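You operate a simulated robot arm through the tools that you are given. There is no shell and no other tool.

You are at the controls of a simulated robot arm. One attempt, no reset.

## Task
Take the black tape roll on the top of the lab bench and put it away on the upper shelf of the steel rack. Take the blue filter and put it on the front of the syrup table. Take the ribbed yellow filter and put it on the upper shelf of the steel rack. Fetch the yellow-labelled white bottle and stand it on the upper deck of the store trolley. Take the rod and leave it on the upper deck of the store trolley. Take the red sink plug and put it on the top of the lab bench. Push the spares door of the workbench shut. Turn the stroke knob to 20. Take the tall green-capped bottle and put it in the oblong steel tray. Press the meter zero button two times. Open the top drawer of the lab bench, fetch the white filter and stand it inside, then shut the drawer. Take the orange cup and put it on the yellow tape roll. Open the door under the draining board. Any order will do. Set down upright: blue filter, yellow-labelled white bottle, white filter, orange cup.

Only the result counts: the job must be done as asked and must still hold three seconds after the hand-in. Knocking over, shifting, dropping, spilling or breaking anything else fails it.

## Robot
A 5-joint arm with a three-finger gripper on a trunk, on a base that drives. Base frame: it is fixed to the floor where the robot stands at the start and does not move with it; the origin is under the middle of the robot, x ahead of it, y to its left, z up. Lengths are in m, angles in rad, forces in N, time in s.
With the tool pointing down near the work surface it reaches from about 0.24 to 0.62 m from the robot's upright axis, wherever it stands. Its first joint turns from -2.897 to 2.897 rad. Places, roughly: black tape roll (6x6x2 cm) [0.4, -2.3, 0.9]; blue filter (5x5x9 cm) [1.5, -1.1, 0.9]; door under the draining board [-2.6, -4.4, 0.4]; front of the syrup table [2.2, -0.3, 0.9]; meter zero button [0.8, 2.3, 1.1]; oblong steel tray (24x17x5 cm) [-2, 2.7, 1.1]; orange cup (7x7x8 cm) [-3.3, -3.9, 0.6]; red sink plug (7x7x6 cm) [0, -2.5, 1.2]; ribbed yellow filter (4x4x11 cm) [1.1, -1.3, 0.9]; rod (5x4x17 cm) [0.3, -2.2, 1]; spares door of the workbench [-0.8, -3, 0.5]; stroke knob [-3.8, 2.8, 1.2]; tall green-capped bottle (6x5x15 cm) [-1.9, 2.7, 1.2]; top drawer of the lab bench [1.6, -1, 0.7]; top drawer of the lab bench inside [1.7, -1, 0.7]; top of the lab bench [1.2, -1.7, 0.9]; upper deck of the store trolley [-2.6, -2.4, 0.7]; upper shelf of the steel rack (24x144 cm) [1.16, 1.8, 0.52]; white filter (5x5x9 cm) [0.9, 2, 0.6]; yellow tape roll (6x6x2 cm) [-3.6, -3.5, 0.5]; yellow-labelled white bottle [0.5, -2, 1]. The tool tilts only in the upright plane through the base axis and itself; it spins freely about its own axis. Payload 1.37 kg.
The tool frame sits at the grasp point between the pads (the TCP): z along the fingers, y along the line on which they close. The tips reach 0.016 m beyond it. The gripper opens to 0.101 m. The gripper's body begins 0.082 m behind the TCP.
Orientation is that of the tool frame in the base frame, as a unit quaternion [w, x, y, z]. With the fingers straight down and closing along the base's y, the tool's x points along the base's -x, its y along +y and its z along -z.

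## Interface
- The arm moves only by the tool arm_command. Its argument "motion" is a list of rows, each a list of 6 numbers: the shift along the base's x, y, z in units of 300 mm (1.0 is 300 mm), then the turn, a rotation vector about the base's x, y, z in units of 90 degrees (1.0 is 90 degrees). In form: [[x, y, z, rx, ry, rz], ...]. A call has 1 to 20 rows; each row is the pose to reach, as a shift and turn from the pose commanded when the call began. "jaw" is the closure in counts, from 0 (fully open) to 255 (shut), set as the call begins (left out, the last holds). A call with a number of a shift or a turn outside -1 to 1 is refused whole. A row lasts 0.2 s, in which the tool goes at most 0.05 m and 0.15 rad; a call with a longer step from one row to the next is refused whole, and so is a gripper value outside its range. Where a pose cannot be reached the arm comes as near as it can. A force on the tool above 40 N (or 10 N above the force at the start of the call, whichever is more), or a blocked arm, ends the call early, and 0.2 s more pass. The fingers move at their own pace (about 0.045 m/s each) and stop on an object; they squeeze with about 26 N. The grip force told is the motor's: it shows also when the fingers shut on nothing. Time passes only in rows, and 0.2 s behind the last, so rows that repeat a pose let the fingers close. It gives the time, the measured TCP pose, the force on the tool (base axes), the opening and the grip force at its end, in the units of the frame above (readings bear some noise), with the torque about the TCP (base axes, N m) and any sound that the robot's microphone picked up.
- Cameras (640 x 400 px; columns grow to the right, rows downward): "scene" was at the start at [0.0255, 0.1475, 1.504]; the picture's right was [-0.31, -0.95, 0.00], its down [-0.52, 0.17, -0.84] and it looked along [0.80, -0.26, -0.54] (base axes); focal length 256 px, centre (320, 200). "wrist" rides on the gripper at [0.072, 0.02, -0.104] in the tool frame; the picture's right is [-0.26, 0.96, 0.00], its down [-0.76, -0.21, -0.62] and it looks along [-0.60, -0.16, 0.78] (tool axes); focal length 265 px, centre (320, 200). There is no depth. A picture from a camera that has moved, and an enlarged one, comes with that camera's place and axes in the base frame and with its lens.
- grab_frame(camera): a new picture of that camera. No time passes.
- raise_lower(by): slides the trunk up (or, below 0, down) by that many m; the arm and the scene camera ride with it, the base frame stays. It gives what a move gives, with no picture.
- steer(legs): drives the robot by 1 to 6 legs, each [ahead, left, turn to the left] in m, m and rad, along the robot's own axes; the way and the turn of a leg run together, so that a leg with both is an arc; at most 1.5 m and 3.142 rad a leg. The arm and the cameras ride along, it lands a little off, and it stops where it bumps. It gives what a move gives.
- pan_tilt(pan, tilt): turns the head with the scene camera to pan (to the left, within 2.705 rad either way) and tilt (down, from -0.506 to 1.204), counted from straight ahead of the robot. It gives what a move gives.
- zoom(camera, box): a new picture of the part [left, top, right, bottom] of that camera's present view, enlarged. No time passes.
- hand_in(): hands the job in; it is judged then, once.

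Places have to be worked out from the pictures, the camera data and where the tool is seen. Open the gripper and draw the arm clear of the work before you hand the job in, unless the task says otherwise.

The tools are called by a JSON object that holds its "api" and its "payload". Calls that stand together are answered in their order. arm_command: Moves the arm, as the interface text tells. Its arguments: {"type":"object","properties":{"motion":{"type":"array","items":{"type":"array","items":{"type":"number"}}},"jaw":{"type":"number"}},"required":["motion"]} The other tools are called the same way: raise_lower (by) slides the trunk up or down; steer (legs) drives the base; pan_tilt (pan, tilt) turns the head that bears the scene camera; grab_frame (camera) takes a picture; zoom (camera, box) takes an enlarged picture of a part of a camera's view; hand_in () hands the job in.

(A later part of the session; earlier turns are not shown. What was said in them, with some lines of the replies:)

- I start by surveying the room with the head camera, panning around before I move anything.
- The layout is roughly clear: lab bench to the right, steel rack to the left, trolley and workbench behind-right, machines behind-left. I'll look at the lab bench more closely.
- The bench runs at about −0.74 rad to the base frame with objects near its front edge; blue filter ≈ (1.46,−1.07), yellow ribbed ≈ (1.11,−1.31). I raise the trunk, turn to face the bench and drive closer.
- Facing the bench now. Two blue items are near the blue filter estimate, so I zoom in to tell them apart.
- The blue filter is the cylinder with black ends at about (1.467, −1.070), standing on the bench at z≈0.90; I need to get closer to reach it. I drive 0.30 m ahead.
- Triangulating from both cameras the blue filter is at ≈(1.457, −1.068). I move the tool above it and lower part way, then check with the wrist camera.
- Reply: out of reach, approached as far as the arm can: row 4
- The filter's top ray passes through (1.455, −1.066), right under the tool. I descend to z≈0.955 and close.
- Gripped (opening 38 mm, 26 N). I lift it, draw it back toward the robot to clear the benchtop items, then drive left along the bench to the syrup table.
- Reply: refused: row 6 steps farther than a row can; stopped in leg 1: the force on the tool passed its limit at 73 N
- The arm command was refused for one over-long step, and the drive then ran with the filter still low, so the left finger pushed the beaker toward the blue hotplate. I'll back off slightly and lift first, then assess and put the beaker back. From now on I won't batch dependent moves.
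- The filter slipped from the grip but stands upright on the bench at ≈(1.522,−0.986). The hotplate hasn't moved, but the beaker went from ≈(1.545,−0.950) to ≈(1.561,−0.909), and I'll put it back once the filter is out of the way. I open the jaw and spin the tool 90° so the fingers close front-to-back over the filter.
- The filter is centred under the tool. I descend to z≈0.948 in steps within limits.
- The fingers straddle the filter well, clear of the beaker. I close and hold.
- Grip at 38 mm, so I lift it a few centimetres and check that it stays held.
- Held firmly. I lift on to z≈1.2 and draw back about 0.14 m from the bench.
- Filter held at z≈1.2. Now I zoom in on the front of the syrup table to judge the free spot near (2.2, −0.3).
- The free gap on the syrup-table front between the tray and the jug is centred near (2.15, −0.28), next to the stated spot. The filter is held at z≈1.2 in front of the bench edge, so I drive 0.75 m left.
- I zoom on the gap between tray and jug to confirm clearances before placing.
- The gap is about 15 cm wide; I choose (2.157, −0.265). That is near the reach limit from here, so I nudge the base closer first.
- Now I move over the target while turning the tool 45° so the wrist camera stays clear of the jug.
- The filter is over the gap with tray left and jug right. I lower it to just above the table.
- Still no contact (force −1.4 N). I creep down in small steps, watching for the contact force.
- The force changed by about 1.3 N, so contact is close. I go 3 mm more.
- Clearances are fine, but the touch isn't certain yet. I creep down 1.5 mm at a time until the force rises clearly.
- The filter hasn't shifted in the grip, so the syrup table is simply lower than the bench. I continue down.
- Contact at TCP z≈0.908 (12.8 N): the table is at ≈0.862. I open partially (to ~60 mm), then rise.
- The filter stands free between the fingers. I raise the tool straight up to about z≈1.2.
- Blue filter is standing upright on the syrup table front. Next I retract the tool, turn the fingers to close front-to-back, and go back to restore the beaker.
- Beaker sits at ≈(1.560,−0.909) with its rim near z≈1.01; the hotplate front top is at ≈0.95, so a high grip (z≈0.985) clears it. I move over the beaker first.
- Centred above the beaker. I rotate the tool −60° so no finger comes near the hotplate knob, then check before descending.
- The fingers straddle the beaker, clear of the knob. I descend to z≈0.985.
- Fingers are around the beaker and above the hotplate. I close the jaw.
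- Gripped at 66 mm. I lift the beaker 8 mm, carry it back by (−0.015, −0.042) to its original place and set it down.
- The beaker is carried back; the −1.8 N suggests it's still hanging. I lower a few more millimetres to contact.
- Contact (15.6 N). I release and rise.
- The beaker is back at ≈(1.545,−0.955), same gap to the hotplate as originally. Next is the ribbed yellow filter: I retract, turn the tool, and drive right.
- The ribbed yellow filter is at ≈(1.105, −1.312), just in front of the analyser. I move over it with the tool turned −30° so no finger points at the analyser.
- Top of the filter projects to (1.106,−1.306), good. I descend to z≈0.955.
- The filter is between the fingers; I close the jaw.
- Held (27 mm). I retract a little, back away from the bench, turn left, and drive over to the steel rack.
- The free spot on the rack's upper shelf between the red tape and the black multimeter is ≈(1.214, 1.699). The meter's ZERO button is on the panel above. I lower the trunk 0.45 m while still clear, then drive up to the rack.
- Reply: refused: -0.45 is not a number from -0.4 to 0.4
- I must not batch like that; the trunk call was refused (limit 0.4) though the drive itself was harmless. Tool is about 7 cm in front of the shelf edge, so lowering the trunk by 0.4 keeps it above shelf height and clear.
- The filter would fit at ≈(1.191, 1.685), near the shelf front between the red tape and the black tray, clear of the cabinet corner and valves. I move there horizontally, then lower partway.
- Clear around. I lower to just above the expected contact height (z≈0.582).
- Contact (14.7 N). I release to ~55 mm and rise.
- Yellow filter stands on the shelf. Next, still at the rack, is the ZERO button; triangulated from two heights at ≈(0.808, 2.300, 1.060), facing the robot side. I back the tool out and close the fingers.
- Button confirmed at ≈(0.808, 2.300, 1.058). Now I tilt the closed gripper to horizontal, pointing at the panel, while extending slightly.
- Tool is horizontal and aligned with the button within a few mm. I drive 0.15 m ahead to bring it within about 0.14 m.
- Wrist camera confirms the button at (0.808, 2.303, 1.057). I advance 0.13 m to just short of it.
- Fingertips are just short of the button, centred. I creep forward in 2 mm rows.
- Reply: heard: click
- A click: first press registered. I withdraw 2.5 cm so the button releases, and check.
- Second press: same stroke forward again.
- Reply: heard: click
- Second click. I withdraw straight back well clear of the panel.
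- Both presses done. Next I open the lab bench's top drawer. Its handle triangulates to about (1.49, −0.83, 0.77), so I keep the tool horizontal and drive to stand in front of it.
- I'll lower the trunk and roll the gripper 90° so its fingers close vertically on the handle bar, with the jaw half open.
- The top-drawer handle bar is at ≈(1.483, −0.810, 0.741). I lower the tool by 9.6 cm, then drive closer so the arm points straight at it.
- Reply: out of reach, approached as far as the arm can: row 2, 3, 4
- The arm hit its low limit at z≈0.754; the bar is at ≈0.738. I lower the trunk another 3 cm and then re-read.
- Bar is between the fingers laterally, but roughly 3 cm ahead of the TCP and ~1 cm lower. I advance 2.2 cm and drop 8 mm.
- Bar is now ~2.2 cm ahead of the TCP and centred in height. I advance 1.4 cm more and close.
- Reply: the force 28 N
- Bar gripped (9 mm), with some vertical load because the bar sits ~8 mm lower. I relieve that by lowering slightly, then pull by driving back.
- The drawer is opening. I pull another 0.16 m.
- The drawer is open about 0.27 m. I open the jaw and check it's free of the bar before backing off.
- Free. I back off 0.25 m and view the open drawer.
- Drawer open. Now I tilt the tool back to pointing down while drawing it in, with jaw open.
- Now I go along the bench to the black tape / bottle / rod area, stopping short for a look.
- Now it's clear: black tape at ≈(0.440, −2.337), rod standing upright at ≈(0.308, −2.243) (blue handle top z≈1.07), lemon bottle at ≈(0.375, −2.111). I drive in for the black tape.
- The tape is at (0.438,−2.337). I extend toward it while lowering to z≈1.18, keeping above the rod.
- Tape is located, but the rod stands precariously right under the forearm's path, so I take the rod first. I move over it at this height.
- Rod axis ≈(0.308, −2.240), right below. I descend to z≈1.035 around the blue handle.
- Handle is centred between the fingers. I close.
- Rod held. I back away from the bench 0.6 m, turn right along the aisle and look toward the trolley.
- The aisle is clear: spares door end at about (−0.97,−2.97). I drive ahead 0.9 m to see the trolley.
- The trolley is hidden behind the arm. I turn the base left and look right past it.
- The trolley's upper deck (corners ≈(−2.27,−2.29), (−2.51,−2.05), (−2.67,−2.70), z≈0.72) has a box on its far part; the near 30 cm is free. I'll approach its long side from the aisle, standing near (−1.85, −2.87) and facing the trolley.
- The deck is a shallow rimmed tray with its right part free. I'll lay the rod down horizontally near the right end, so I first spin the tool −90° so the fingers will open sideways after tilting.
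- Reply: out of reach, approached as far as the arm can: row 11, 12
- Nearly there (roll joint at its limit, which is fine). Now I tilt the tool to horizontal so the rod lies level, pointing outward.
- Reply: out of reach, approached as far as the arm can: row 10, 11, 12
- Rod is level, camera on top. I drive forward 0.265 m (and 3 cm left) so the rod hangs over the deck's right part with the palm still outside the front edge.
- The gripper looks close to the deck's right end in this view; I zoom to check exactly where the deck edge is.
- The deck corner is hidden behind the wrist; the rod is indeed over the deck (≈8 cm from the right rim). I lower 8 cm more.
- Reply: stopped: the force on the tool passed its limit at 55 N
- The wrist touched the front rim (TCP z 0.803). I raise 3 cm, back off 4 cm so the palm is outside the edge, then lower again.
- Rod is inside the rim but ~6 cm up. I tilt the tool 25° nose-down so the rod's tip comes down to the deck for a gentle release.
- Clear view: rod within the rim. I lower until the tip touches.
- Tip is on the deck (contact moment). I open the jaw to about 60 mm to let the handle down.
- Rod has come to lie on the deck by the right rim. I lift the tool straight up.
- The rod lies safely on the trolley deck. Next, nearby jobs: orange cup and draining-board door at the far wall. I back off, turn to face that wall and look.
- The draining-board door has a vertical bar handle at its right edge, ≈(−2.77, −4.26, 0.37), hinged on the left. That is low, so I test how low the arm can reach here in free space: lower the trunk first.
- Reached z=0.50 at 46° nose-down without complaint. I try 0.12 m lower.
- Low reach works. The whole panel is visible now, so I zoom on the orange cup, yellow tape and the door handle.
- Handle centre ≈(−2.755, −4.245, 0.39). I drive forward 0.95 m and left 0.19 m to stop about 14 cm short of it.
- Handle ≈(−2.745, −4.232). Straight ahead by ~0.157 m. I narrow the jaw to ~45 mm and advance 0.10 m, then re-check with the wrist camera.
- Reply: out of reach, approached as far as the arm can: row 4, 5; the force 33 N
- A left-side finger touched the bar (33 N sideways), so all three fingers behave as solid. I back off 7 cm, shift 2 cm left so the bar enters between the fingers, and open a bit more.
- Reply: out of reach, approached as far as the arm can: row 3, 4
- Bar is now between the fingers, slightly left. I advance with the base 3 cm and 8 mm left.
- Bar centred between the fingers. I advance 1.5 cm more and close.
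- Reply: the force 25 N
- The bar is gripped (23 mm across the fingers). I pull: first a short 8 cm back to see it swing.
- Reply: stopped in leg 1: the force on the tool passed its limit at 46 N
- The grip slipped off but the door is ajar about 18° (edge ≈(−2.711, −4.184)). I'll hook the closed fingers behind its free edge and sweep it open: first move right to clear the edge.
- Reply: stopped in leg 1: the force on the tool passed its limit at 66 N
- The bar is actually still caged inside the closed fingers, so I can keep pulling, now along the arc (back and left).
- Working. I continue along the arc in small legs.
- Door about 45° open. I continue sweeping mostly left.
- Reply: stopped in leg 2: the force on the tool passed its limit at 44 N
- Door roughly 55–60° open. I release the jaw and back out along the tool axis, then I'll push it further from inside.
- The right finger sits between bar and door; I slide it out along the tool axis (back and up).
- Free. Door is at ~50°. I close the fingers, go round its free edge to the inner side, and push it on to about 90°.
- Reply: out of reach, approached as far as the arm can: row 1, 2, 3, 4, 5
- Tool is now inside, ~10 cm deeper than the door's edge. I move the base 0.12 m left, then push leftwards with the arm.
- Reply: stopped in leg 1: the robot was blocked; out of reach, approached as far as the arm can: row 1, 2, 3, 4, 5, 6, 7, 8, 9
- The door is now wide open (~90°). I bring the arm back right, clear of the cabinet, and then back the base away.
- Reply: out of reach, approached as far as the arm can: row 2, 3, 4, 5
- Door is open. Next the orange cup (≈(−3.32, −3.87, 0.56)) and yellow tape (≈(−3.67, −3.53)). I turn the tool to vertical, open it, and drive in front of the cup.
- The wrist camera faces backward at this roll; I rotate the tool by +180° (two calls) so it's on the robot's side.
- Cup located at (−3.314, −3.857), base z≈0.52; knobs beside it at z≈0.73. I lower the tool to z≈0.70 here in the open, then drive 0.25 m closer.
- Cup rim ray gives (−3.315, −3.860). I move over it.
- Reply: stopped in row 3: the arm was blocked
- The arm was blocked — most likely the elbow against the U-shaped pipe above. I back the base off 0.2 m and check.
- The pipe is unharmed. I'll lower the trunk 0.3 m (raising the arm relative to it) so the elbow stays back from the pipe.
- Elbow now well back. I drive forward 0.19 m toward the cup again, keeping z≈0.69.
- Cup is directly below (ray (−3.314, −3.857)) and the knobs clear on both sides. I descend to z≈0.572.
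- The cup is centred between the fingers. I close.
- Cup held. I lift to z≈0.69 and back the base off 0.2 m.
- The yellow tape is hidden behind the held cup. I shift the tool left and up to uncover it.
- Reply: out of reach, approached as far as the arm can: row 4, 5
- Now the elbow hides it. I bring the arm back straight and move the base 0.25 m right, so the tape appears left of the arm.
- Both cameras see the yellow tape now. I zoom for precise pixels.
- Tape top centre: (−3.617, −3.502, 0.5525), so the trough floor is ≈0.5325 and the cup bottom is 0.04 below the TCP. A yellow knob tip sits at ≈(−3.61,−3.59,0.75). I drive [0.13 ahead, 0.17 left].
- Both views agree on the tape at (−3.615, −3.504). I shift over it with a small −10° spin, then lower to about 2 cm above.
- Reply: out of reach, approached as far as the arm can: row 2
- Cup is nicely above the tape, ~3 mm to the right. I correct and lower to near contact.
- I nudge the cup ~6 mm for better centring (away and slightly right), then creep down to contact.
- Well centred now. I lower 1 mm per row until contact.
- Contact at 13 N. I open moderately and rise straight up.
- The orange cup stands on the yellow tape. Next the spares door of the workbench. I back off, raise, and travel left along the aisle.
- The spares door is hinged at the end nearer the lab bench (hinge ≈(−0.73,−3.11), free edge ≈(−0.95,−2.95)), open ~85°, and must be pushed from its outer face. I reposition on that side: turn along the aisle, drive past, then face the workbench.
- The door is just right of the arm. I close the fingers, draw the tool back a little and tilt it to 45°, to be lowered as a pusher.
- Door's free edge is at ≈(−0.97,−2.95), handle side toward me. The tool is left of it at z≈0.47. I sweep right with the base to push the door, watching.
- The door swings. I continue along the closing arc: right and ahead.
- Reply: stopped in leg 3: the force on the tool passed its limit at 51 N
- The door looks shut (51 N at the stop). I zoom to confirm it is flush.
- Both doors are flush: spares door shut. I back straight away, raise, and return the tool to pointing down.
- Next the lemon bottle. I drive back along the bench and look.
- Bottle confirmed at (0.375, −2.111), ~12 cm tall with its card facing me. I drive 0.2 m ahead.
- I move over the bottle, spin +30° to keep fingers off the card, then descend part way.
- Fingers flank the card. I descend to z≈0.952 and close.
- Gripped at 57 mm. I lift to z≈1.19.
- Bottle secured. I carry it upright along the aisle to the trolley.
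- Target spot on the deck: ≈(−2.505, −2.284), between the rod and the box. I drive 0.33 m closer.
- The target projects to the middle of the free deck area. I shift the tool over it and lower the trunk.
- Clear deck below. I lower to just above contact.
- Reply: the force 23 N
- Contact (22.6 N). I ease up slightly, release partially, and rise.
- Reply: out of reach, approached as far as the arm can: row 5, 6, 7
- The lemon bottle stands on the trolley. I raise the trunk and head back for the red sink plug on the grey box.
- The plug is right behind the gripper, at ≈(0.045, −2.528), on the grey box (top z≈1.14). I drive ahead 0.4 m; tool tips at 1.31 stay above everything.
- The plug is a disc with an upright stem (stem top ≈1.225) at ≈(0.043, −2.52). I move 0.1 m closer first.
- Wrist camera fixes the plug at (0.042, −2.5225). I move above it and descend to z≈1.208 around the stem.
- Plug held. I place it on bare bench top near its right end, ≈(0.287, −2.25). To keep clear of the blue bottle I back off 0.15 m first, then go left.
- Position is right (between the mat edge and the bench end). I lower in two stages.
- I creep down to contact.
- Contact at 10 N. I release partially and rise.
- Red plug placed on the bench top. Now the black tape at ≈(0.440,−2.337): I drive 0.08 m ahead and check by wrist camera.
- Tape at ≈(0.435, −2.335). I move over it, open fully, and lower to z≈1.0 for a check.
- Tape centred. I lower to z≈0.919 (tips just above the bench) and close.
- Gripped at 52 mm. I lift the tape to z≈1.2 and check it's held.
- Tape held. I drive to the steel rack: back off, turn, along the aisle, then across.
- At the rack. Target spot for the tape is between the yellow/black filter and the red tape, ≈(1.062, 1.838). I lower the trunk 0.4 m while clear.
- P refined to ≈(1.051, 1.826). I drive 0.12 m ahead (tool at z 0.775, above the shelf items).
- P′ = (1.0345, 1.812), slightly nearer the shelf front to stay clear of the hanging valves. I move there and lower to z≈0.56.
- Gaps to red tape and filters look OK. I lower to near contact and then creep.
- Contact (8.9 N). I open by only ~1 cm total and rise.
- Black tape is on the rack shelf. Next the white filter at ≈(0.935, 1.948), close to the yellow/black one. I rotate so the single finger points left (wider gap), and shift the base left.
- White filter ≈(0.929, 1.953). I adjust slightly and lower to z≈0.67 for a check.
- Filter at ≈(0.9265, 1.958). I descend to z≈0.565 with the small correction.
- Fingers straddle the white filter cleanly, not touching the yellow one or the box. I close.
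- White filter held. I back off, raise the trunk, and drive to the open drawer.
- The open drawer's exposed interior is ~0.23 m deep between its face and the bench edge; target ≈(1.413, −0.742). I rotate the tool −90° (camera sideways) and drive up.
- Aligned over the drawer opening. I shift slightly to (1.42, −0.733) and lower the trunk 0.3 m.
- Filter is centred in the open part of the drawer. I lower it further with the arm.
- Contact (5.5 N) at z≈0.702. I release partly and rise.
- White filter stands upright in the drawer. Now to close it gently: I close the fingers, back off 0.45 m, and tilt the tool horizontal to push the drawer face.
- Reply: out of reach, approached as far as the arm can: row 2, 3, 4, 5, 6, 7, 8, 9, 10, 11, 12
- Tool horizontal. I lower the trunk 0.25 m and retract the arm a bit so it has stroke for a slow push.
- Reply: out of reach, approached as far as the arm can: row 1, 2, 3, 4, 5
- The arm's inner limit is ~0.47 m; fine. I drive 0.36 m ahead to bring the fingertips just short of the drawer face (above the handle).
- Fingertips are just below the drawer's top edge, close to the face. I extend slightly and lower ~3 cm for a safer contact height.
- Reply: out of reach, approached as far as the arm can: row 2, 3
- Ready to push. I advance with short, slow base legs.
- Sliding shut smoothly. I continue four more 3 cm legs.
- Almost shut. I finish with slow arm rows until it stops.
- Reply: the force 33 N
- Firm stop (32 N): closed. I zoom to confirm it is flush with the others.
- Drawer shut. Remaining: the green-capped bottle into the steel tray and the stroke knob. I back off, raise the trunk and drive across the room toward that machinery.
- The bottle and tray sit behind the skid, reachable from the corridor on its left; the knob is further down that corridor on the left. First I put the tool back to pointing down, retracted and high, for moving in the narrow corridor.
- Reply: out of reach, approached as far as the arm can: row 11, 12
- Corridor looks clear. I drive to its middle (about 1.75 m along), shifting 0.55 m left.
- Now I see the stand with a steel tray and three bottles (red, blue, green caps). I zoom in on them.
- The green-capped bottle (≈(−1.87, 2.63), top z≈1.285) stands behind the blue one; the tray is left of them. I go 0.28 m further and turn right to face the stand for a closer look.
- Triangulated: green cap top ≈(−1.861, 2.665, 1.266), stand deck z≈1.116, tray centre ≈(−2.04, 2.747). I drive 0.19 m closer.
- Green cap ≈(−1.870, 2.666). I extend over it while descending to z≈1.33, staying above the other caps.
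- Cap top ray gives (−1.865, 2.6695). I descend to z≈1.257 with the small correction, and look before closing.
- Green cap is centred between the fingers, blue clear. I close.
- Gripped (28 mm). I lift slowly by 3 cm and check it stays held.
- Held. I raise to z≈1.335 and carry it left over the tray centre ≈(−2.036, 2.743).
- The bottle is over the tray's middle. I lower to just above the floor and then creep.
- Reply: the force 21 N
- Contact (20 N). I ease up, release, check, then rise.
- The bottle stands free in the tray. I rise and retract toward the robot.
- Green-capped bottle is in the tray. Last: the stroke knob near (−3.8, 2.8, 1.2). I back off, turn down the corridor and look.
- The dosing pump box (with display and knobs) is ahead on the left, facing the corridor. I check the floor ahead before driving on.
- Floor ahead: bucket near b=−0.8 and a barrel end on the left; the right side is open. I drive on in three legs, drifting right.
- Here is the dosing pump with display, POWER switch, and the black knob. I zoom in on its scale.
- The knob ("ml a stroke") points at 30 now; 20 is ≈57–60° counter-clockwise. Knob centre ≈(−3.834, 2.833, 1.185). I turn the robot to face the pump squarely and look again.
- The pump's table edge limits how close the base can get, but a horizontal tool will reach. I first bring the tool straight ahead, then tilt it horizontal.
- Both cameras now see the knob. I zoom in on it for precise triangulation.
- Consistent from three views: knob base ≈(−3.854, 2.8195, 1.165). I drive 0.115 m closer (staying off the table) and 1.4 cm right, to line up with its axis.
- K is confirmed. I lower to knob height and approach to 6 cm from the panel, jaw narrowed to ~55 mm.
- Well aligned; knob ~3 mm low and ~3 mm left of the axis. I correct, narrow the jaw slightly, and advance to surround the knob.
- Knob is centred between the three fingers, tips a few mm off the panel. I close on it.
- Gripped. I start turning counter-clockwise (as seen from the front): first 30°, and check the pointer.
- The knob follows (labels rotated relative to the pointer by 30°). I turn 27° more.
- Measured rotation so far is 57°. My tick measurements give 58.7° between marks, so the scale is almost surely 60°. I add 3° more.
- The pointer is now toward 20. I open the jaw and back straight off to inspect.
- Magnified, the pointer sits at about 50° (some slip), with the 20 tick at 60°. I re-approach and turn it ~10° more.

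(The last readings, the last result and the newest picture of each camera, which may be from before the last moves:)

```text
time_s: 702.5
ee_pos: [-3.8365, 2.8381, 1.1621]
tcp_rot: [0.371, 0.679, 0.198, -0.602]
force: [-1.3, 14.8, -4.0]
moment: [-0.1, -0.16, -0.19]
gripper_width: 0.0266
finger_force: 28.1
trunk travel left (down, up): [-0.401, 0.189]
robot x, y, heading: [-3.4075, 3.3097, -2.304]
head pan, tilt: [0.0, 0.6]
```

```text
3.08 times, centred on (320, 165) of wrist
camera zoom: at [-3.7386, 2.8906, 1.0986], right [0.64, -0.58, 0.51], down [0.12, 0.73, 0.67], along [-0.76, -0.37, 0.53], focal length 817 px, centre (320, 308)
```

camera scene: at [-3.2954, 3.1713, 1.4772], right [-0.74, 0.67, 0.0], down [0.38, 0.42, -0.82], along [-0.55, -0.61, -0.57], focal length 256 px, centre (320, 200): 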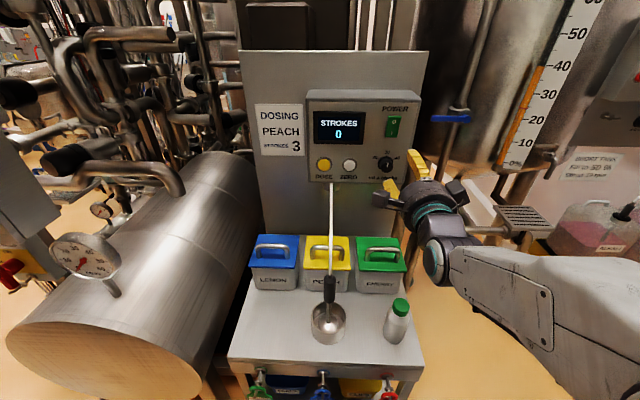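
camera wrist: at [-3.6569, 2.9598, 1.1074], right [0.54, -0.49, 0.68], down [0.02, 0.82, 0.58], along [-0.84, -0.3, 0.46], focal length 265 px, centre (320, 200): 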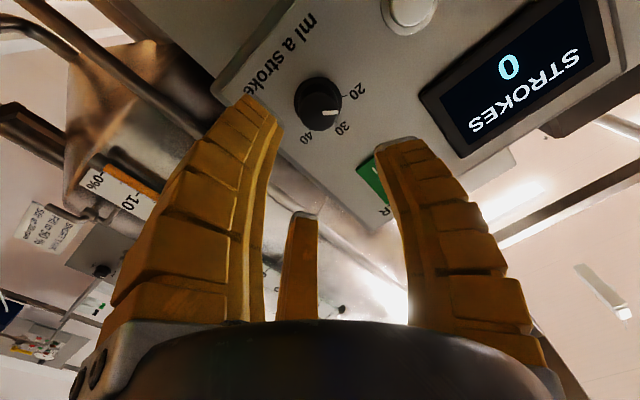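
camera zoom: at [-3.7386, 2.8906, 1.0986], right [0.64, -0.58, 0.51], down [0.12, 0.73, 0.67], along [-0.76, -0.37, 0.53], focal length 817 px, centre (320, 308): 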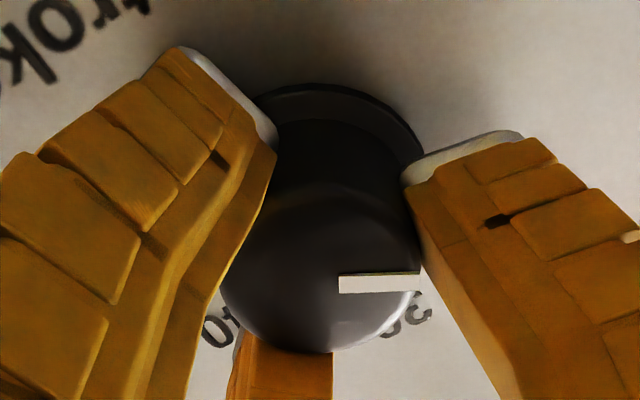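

The knob turned with the fingers (about 12°). I release, back off, and measure again.

{"api": "arm_command", "payload": {"motion": [[0, 0, 0, 0, 0, 0], [0, 0, 0, 0, 0, 0], [0, 0, 0, 0, 0, 0], [0, 0, 0, 0, 0, 0]], "jaw": 120}}

{"api": "arm_command", "payload": {"motion": [[0.03, 0.033, 0, 0, 0, 0], [0.06, 0.067, 0, 0, 0, 0], [0.12, 0.133, 0, 0, 0, 0], [0.18, 0.2, 0, 0, 0, 0], [0.24, 0.266, 0, 0, 0, 0], [0.24, 0.266, 0, 0, 0, 0]]}}

{"api": "zoom", "payload": {"camera": "scene", "box": [373, 146, 415, 174]}}

```text
time_s: 703.5
ee_pos: [-3.837, 2.8353, 1.1616]
tcp_rot: [0.372, 0.679, 0.198, -0.602]
force: [0.8, -0.3, 0.0]
moment: [0.01, 0.03, 0.01]
gripper_width: 0.0574
finger_force: 3.2
trunk travel left (down, up): [-0.401, 0.189]
robot x, y, heading: [-3.407, 3.3077, -2.306]
head pan, tilt: [0.0, 0.6]
```

```text
time_s: 704.9
ee_pos: [-3.7647, 2.9154, 1.1615]
tcp_rot: [0.372, 0.679, 0.197, -0.602]
force: [1.1, 1.2, -0.3]
moment: [0.01, 0.01, -0.02]
gripper_width: 0.0571
finger_force: 2.5
trunk travel left (down, up): [-0.401, 0.189]
robot x, y, heading: [-3.4099, 3.3097, -2.306]
head pan, tilt: [0.0, 0.6]
```

```text
14.29 times, centred on (394, 160) of scene
camera zoom: at [-3.2947, 3.1719, 1.4772], right [-0.74, 0.67, 0.0], down [0.38, 0.42, -0.83], along [-0.55, -0.61, -0.56], focal length 3663 px, centre (-737, 771)
```

zoom: 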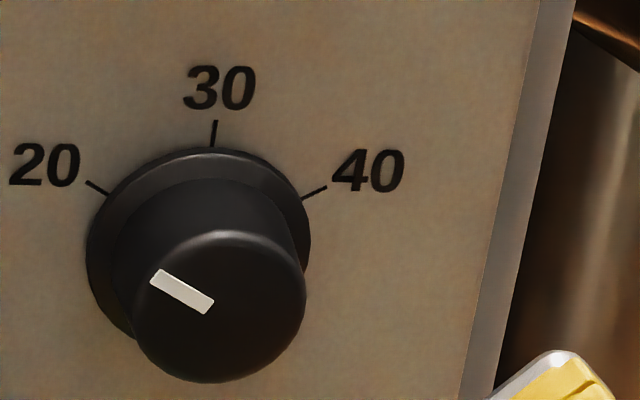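

The pointer is now exactly parallel to the 20 tick. All jobs are done; I open the gripper and back the robot clear of the pump.

{"api": "steer", "payload": {"legs": [[-0.2, 0.0, 0.0]]}}

{"api": "arm_command", "payload": {"motion": [[0, 0, 0, 0, 0, 0], [0, 0, 0, 0, 0, 0], [0, 0, 0, 0, 0, 0], [0, 0, 0, 0, 0, 0]], "jaw": 0}}

{"api": "grab_frame", "payload": {"camera": "scene"}}

```text
time_s: 706.5
ee_pos: [-3.6294, 3.0663, 1.1622]
tcp_rot: [0.37, 0.679, 0.196, -0.603]
force: [0.5, 0.0, 0.7]
moment: [0.0, -0.02, 0.01]
gripper_width: 0.0573
finger_force: 2.6
trunk travel left (down, up): [-0.401, 0.189]
robot x, y, heading: [-3.2697, 3.4604, -2.307]
head pan, tilt: [0.0, 0.6]
```

```text
time_s: 707.5
ee_pos: [-3.6289, 3.066, 1.162]
tcp_rot: [0.37, 0.679, 0.198, -0.602]
force: [1.1, -0.2, 0.7]
moment: [-0.01, 0.01, -0.03]
gripper_width: 0.1006
finger_force: 0.2
trunk travel left (down, up): [-0.401, 0.189]
robot x, y, heading: [-3.2709, 3.456, -2.309]
head pan, tilt: [0.0, 0.6]
```

```text
taken
camera scene: at [-3.1589, 3.3223, 1.4772], right [-0.74, 0.67, 0.0], down [0.38, 0.42, -0.83], along [-0.55, -0.61, -0.56], focal length 256 px, centre (320, 200)
```

scene: 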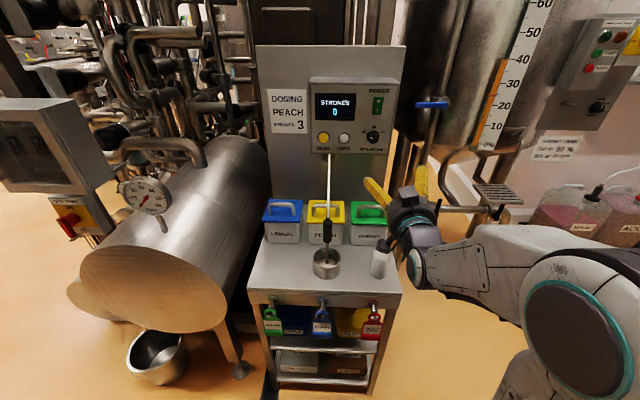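

Knob at 20, display untouched, gripper open and the arm clear of the work. I hand the job in.

{"api": "hand_in", "payload": {}}

```text
The job is handed in.
```

I did all thirteen jobs and handed the work in. Two points could affect the result: I shifted a beaker on the lab bench early on, and I could not check the white filter after the drawer was shut.

**Placed on shelves, tables and decks**
- **Black tape roll and ribbed yellow filter:** both are on the upper shelf of the steel rack.
- **Blue filter:** it stands upright on the front of the syrup table, between the tray and the jug.
- **Yellow-labelled bottle and rod:** both are on the upper deck of the store trolley. The bottle stands upright and the rod lies by the rim.
- **Red sink plug:** it is on bare lab bench top near the right end.
- **Green-capped bottle:** it stands in the oblong steel tray.
- **Orange cup:** it stands upright on the yellow tape roll.

**Doors, drawer, button and knob**
- **White filter:** it stood upright in the top drawer of the lab bench. I pushed the drawer shut slowly and did not reopen it to look.
- **Spares door:** it is shut flush.
- **Door under the draining board:** it is open about 90 degrees.
- **Meter zero button:** I pressed it twice and heard a click each time.
- **Stroke knob:** it had slipped about 10 degrees, so I re-gripped it. The pointer now lines up with the 20 mark.

**Beaker on the lab bench:** one of my arm moves was refused, and the drive after it ran with the tool still low. This pushed a glass beaker about 4 cm, up against the blue hotplate. I lifted it back to within a few millimetres of where it had been. The hotplate had not moved and nothing fell or spilled.

The arm also touched a fixed pipe near the orange cup, and the wrist touched the trolley rim. In both cases I saw no movement or damage.
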